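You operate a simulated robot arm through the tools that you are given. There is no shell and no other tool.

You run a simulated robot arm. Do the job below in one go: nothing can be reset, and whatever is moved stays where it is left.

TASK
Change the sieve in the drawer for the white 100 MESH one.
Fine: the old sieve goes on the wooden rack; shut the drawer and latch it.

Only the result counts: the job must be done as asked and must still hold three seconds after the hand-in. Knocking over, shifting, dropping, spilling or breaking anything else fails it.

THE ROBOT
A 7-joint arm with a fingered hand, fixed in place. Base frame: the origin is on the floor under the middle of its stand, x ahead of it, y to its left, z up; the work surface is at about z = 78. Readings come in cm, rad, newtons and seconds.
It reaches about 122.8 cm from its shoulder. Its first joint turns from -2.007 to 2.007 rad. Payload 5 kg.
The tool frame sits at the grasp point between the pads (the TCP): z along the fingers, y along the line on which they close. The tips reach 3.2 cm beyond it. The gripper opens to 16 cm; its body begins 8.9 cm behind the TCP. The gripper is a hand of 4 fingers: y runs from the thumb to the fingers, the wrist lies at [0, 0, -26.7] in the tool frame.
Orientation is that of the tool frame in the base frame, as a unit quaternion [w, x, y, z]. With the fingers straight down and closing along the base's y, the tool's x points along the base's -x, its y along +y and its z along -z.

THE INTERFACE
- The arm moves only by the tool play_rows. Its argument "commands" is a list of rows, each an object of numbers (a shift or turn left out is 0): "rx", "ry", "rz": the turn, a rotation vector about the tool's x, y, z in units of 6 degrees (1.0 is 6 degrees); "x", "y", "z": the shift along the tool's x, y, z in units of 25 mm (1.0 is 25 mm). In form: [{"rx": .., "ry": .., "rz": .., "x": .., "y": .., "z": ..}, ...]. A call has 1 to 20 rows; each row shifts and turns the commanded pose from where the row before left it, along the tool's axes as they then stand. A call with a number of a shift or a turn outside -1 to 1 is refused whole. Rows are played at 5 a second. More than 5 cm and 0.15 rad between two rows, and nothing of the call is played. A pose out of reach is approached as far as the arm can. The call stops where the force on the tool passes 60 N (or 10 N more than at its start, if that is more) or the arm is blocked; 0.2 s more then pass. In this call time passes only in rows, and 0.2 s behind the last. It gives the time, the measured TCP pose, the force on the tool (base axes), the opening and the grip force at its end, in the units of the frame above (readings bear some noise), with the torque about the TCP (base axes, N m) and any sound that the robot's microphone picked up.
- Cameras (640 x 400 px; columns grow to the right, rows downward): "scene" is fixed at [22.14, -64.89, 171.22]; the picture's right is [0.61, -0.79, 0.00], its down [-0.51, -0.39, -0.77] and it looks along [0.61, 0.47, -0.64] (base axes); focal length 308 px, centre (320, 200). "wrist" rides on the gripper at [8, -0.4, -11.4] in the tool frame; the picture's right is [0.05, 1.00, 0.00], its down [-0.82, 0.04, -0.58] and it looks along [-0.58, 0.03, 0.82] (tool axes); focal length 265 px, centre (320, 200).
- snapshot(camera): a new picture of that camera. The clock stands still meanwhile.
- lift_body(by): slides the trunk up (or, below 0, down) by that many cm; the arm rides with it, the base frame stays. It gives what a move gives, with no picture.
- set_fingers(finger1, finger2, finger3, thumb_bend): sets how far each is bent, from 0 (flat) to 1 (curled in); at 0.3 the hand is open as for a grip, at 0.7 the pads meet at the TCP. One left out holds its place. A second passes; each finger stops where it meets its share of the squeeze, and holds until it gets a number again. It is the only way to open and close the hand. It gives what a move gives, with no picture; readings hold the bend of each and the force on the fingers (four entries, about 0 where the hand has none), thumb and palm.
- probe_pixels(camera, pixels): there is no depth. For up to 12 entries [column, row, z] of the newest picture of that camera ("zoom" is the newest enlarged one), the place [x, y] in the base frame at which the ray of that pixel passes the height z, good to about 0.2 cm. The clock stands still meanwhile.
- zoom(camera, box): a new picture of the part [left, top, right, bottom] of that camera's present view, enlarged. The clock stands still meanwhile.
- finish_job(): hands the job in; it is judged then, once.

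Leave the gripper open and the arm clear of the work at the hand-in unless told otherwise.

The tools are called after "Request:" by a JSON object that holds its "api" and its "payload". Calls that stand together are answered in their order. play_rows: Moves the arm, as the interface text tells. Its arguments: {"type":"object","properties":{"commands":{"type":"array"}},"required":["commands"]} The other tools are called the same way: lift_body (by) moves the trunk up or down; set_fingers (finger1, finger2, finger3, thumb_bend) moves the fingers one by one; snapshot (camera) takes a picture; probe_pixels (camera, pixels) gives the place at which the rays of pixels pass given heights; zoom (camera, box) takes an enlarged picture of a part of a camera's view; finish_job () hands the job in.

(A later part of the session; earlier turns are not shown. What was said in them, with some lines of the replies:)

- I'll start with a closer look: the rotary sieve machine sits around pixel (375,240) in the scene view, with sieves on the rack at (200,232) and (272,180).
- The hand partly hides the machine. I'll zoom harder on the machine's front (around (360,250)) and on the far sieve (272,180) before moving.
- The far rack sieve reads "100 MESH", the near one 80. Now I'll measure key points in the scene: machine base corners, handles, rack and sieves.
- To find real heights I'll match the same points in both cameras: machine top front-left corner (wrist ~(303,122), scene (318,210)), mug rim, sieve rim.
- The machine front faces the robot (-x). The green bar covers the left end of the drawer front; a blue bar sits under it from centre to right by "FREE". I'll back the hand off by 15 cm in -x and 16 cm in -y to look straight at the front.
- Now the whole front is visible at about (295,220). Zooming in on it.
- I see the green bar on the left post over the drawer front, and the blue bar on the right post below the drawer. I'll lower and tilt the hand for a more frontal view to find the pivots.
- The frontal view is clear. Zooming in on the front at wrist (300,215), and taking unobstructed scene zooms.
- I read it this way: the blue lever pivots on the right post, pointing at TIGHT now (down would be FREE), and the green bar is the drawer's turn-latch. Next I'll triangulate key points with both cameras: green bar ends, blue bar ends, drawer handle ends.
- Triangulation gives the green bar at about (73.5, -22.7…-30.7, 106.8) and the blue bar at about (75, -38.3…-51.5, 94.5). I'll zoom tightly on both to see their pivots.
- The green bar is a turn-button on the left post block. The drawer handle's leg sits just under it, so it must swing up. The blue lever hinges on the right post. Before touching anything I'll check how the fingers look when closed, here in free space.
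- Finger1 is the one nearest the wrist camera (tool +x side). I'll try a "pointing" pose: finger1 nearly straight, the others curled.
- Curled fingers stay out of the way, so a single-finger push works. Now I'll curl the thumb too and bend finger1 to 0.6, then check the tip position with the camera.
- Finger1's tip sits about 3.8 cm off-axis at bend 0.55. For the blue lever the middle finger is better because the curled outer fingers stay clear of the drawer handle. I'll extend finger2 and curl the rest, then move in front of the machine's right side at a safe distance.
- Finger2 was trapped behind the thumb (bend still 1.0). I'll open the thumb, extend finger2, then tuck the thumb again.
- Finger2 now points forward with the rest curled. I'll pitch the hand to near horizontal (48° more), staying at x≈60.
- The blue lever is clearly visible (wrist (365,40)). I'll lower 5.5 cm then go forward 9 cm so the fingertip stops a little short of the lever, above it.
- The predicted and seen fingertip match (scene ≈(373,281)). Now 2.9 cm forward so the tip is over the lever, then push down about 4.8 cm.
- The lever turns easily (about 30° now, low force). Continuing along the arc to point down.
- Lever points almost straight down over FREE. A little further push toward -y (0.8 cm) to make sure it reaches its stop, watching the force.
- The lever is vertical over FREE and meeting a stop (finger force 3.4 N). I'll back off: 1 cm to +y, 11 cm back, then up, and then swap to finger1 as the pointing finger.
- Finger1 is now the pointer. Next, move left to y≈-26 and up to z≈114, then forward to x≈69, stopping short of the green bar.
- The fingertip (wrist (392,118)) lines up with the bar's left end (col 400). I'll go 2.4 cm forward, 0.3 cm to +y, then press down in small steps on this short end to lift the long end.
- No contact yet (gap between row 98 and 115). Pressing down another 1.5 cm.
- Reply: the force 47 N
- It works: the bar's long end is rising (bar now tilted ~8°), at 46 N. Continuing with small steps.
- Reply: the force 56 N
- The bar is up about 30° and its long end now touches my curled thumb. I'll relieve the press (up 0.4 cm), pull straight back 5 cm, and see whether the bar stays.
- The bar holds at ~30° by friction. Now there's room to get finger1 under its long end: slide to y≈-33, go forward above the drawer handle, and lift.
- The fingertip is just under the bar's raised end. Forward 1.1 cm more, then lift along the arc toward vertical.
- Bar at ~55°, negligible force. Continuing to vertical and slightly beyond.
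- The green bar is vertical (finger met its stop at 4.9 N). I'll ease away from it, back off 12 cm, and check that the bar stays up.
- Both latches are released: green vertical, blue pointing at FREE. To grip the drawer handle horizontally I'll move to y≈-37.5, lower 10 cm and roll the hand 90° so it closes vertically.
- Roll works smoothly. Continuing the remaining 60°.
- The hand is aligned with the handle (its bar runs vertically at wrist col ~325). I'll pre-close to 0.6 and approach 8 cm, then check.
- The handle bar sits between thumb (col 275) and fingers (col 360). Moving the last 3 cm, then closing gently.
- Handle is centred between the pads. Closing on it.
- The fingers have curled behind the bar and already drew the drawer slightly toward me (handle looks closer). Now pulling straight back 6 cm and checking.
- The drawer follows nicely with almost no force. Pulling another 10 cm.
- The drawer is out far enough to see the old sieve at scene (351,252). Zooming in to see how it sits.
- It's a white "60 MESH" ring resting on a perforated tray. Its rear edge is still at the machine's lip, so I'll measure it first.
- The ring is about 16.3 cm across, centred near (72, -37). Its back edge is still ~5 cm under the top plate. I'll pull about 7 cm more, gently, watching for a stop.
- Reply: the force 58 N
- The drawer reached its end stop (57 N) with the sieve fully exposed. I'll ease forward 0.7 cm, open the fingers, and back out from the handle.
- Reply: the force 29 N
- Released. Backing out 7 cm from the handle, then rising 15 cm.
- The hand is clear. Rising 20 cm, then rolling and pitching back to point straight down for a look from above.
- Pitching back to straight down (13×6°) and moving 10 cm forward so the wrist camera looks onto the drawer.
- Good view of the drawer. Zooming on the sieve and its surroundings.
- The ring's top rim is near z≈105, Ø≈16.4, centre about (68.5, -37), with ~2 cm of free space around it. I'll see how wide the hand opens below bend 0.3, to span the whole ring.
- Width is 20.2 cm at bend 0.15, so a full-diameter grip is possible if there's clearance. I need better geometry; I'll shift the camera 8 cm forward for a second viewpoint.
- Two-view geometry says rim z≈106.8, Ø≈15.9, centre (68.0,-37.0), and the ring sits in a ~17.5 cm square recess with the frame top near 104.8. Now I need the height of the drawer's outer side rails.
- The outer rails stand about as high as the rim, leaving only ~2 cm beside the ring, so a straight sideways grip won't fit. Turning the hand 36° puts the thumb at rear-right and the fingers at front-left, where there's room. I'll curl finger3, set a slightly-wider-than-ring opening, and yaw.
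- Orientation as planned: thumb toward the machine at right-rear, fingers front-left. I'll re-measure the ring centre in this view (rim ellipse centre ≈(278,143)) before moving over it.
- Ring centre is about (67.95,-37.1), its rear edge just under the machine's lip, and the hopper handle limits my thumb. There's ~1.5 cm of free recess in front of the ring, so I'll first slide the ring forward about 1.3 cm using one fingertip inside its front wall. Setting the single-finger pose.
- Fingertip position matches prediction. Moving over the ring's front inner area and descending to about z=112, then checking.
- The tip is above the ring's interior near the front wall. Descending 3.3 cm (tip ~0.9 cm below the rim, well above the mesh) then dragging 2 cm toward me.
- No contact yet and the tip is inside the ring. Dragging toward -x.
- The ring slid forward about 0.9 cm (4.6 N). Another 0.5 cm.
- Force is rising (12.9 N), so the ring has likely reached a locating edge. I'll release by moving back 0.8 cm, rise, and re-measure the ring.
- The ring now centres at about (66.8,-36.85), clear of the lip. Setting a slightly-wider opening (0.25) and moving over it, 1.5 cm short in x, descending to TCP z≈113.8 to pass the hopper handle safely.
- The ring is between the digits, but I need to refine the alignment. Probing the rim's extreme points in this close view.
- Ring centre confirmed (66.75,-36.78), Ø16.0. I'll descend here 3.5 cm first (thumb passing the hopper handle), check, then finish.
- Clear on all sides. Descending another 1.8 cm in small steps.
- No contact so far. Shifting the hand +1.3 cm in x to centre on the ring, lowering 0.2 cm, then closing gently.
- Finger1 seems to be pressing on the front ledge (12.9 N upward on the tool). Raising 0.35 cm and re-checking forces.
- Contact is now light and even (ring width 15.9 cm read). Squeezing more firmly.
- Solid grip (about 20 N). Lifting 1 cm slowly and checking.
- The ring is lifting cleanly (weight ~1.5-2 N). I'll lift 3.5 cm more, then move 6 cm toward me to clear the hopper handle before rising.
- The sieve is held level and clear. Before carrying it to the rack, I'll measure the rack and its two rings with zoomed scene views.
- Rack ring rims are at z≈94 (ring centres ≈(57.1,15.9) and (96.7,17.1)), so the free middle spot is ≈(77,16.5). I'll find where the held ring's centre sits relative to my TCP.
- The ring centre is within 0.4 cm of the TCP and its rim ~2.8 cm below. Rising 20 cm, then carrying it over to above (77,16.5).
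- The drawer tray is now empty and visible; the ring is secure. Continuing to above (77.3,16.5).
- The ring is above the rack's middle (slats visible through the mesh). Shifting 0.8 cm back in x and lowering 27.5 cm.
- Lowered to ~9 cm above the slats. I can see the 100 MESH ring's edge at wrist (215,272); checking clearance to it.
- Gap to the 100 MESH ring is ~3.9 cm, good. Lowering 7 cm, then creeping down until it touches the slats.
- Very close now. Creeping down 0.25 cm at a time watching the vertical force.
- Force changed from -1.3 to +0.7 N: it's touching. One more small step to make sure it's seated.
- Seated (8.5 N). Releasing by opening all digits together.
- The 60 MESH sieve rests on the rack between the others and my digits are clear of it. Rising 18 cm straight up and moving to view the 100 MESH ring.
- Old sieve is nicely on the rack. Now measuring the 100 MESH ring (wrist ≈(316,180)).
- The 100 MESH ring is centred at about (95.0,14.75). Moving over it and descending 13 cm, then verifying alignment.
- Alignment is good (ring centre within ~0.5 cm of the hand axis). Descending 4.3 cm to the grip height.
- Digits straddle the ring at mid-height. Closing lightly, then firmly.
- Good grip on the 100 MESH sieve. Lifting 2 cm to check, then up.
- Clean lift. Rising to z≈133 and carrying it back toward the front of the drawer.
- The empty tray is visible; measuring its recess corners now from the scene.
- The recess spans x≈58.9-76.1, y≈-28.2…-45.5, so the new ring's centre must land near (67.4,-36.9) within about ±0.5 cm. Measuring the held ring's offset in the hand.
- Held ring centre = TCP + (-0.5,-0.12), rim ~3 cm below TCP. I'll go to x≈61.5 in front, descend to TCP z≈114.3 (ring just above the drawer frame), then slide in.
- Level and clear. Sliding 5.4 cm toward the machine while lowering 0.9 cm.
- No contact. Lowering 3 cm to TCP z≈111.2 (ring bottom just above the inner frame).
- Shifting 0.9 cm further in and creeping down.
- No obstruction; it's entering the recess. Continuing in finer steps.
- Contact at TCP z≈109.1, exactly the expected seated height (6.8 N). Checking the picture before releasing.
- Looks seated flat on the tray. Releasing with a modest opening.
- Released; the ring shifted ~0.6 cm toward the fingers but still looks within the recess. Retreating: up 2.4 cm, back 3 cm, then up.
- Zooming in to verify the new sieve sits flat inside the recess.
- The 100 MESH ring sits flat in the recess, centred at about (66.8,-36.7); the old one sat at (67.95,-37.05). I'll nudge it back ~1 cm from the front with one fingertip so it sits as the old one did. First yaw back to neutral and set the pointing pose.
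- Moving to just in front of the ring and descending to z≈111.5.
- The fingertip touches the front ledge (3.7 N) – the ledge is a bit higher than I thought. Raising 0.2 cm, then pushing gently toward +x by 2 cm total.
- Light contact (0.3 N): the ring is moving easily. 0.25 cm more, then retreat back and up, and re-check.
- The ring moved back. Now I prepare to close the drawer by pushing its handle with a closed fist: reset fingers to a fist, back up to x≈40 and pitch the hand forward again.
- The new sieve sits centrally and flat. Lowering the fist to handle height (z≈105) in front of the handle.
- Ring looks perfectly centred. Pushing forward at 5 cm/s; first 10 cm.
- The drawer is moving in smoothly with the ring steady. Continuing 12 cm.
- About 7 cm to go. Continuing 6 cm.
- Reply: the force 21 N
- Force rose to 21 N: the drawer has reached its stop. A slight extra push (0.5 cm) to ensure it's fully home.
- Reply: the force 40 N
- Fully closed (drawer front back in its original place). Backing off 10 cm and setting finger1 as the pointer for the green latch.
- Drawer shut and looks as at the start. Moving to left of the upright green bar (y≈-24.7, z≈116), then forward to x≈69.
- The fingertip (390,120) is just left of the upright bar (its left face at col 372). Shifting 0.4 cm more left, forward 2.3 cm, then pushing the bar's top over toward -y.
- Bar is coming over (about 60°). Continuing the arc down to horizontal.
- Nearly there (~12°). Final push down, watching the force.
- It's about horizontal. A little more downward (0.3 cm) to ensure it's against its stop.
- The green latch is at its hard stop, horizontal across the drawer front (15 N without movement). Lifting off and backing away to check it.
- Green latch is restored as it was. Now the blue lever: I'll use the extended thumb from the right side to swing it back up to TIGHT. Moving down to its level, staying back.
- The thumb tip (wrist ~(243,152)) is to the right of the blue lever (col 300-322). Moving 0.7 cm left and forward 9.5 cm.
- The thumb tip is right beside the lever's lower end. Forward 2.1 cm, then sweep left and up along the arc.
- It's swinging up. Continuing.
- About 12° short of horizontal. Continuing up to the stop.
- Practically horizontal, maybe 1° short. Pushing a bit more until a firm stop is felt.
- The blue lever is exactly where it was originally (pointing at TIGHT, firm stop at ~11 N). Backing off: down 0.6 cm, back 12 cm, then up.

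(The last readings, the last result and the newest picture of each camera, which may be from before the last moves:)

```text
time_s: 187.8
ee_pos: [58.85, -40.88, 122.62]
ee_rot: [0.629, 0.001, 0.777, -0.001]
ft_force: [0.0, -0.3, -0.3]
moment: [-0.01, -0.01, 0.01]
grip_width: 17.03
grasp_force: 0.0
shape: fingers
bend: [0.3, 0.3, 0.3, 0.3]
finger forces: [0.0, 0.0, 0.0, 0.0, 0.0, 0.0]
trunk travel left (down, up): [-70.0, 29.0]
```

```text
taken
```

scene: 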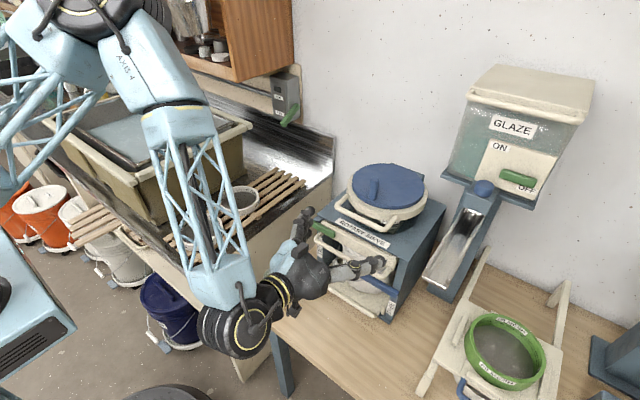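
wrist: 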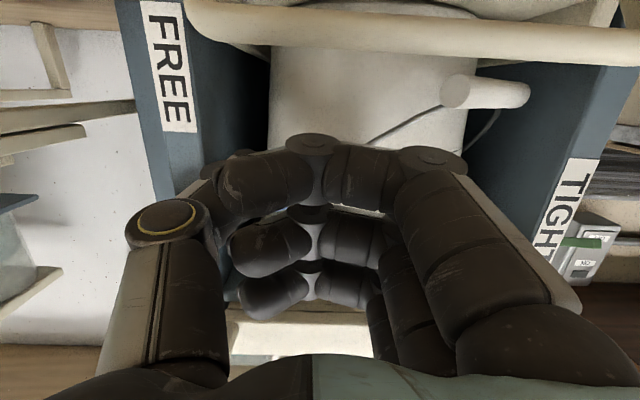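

Hand is open. Moving it back 16 cm and pitching upright so I can inspect the whole scene.

Request:
{"api": "play_rows", "payload": {"commands": [{"x": 0.166, "z": -0.7825}, {"x": 0.166, "z": -0.7825}, {"x": 0.166, "z": -0.7825}, {"x": 0.166, "z": -0.7825}, {"x": 0.166, "z": -0.7825}, {"x": 0.166, "z": -0.7825}, {"x": 0.166, "z": -0.7825}, {"x": 0.166, "z": -0.7825}, {"ry": 1}, {"ry": 1}, {"ry": 1}, {"ry": 1}, {"ry": 1}, {"ry": 1}, {"ry": 1}, {"ry": 1}, {"ry": 1}]}}

Request:
{"api": "snapshot", "payload": {"camera": "scene"}}

Request:
{"api": "snapshot", "payload": {"camera": "wrist"}}

Request:
{"api": "zoom", "payload": {"camera": "scene", "box": [290, 170, 430, 330]}}

Request:
{"api": "zoom", "payload": {"camera": "scene", "box": [150, 150, 330, 310]}}

```text
time_s: 191.4
ee_pos: [42.92, -40.82, 122.6]
ee_rot: [0.207, 0.0, 0.978, -0.001]
ft_force: [-0.1, 0.4, 0.1]
moment: [-0.03, 0.03, -0.01]
grip_width: 17.0
grasp_force: 0.0
shape: fingers
bend: [0.3, 0.3, 0.3, 0.3]
finger forces: [0.0, 0.0, 0.1, 0.0, 0.0, 0.1]
trunk travel left (down, up): [-70.0, 29.0]
```

```text
taken
```

scene: 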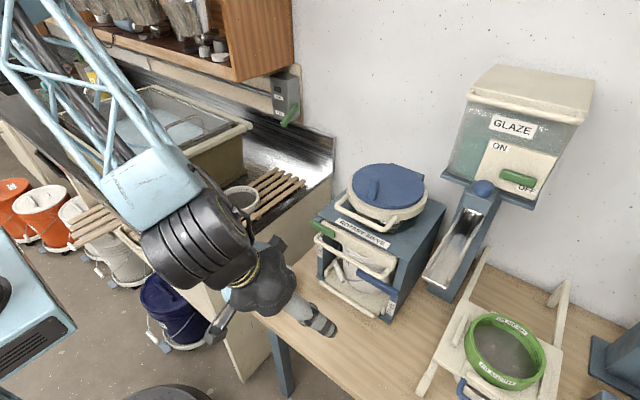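

```text
taken
```

wrist: 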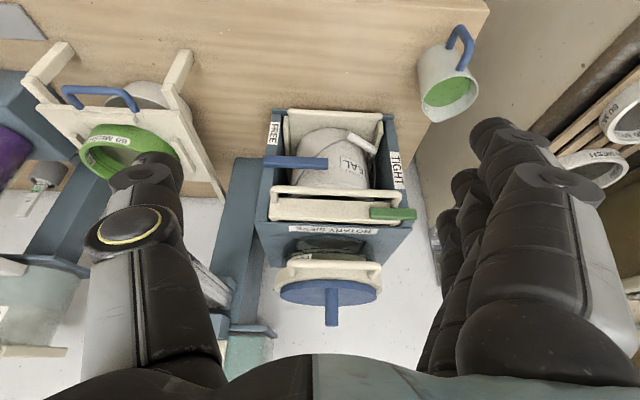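

```text
2.50 times, centred on (360, 250) of scene
```

zoom: 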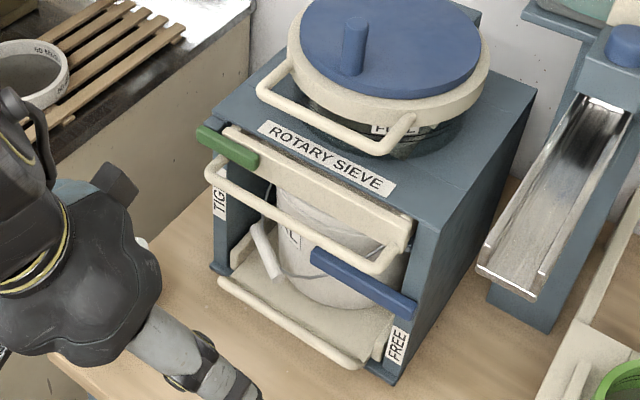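

```text
2.50 times, centred on (240, 230) of scene
```

zoom: 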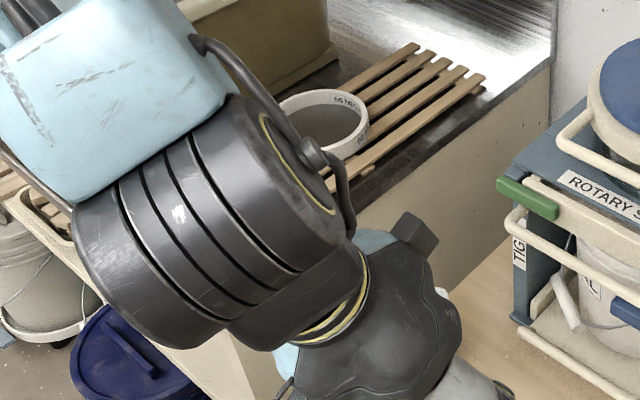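

Zooming the wrist view on the machine front to compare with the initial state.

Request:
{"api": "zoom", "payload": {"camera": "wrist", "box": [240, 100, 440, 240]}}

Request:
{"api": "zoom", "payload": {"camera": "wrist", "box": [340, 190, 440, 240]}}

Request:
{"api": "zoom", "payload": {"camera": "scene", "box": [300, 205, 400, 285]}}

```text
2.86 times, centred on (340, 170) of wrist
```

zoom: 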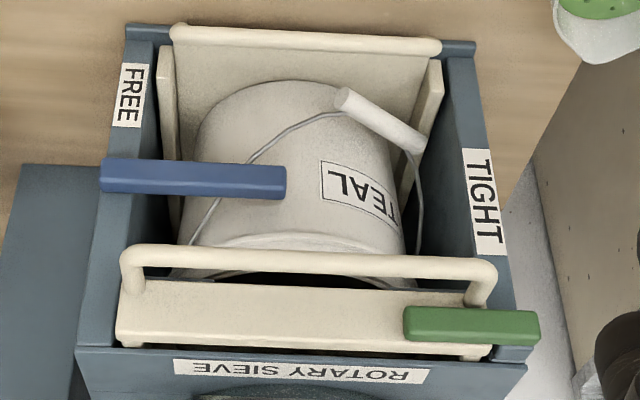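

```text
6.40 times, centred on (390, 215) of wrist
```

zoom: 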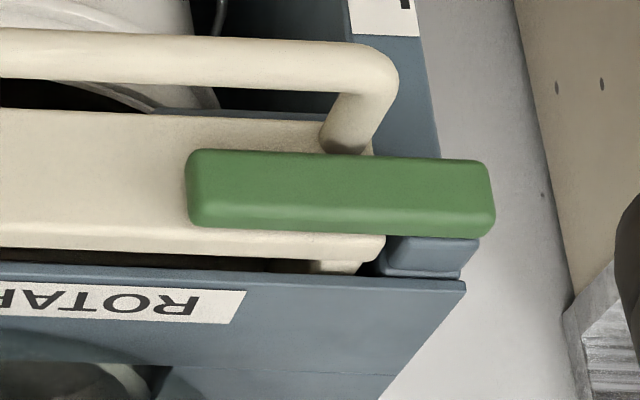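

```text
5.00 times, centred on (350, 245) of scene
```

zoom: 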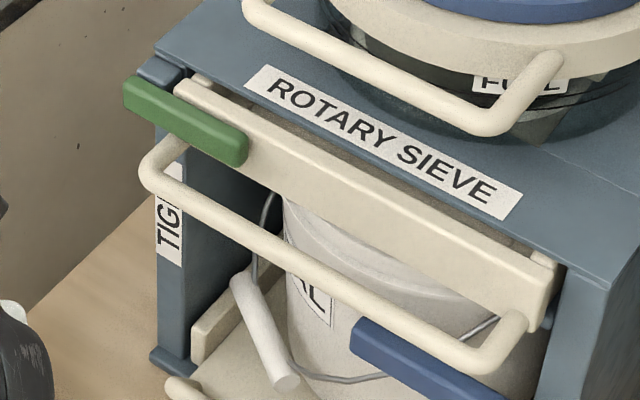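

Machine front matches the initial state: drawer shut, green latch across, blue lever at TIGHT. I'll swing the arm aside to see the rack fully.

Request:
{"api": "play_rows", "payload": {"commands": [{"ry": 1}, {"ry": 1}, {"ry": 1}, {"ry": 1}, {"z": -0.9}, {"z": -0.9}, {"z": -0.9}, {"z": -0.9}, {"z": -0.9}, {"z": -0.9}, {"x": -0.9}, {"x": -0.9}]}}

Request:
{"api": "snapshot", "payload": {"camera": "scene"}}

Request:
{"api": "zoom", "payload": {"camera": "scene", "box": [150, 150, 330, 290]}}

```text
time_s: 194.0
ee_pos: [47.42, -40.58, 136.38]
ee_rot: [0.001, 0.001, 1.0, 0.0]
ft_force: [0.0, -0.4, 0.0]
moment: [0.04, 0.05, 0.01]
grip_width: 17.0
grasp_force: 0.1
shape: fingers
bend: [0.3, 0.3, 0.3, 0.3]
finger forces: [0.1, 0.0, 0.0, 0.1, 0.1, 0.0]
trunk travel left (down, up): [-70.0, 29.0]
```

```text
taken
```

scene: 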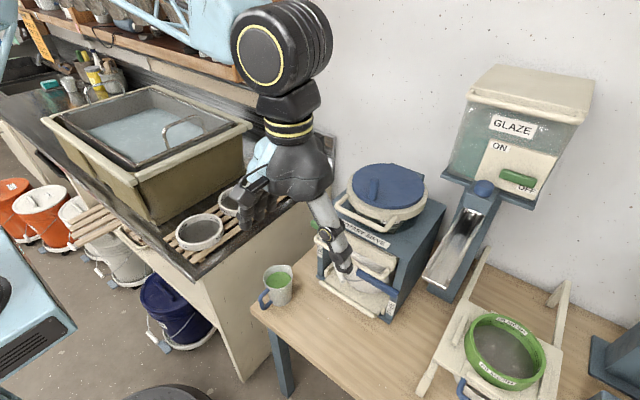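

```text
2.86 times, centred on (240, 220) of scene
```

zoom: 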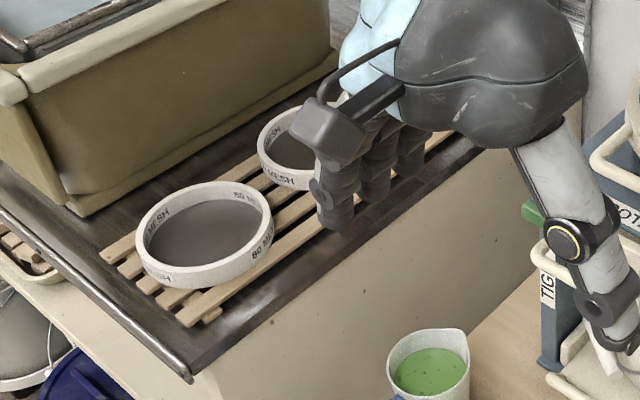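

Everything is in place:
- The 80 MESH and old 60 MESH sieves are on the rack.
- The 100 MESH sieve is in the shut drawer.
- The green latch is across the drawer front and the blue lever is at TIGHT.
- The mug and everything else look undisturbed.
- The hand is open and clear of the work.

Handing in.

Request:
{"api": "finish_job", "payload": {}}

```text
The job is handed in.
```

I swapped the sieves: the white 100 MESH one is now in the drawer, and the old white 60 MESH one is on the wooden rack, next to the 80 MESH.

- **Drawer:** it is pushed fully home, with the green latch back across its front.
- **Blue lever:** I turned it to FREE to open the drawer and put it back to TIGHT afterwards. I didn't test whether that was strictly needed.
- **Seating:** the 100 MESH sieve looked flat and central in the drawer before I closed it. I couldn't see it once the drawer was shut.
- **Surroundings:** in the last pictures nothing else had been moved or knocked, and the mug was where it started. The gripper is open and the arm is clear.

I've handed the job in, but no verdict came back.
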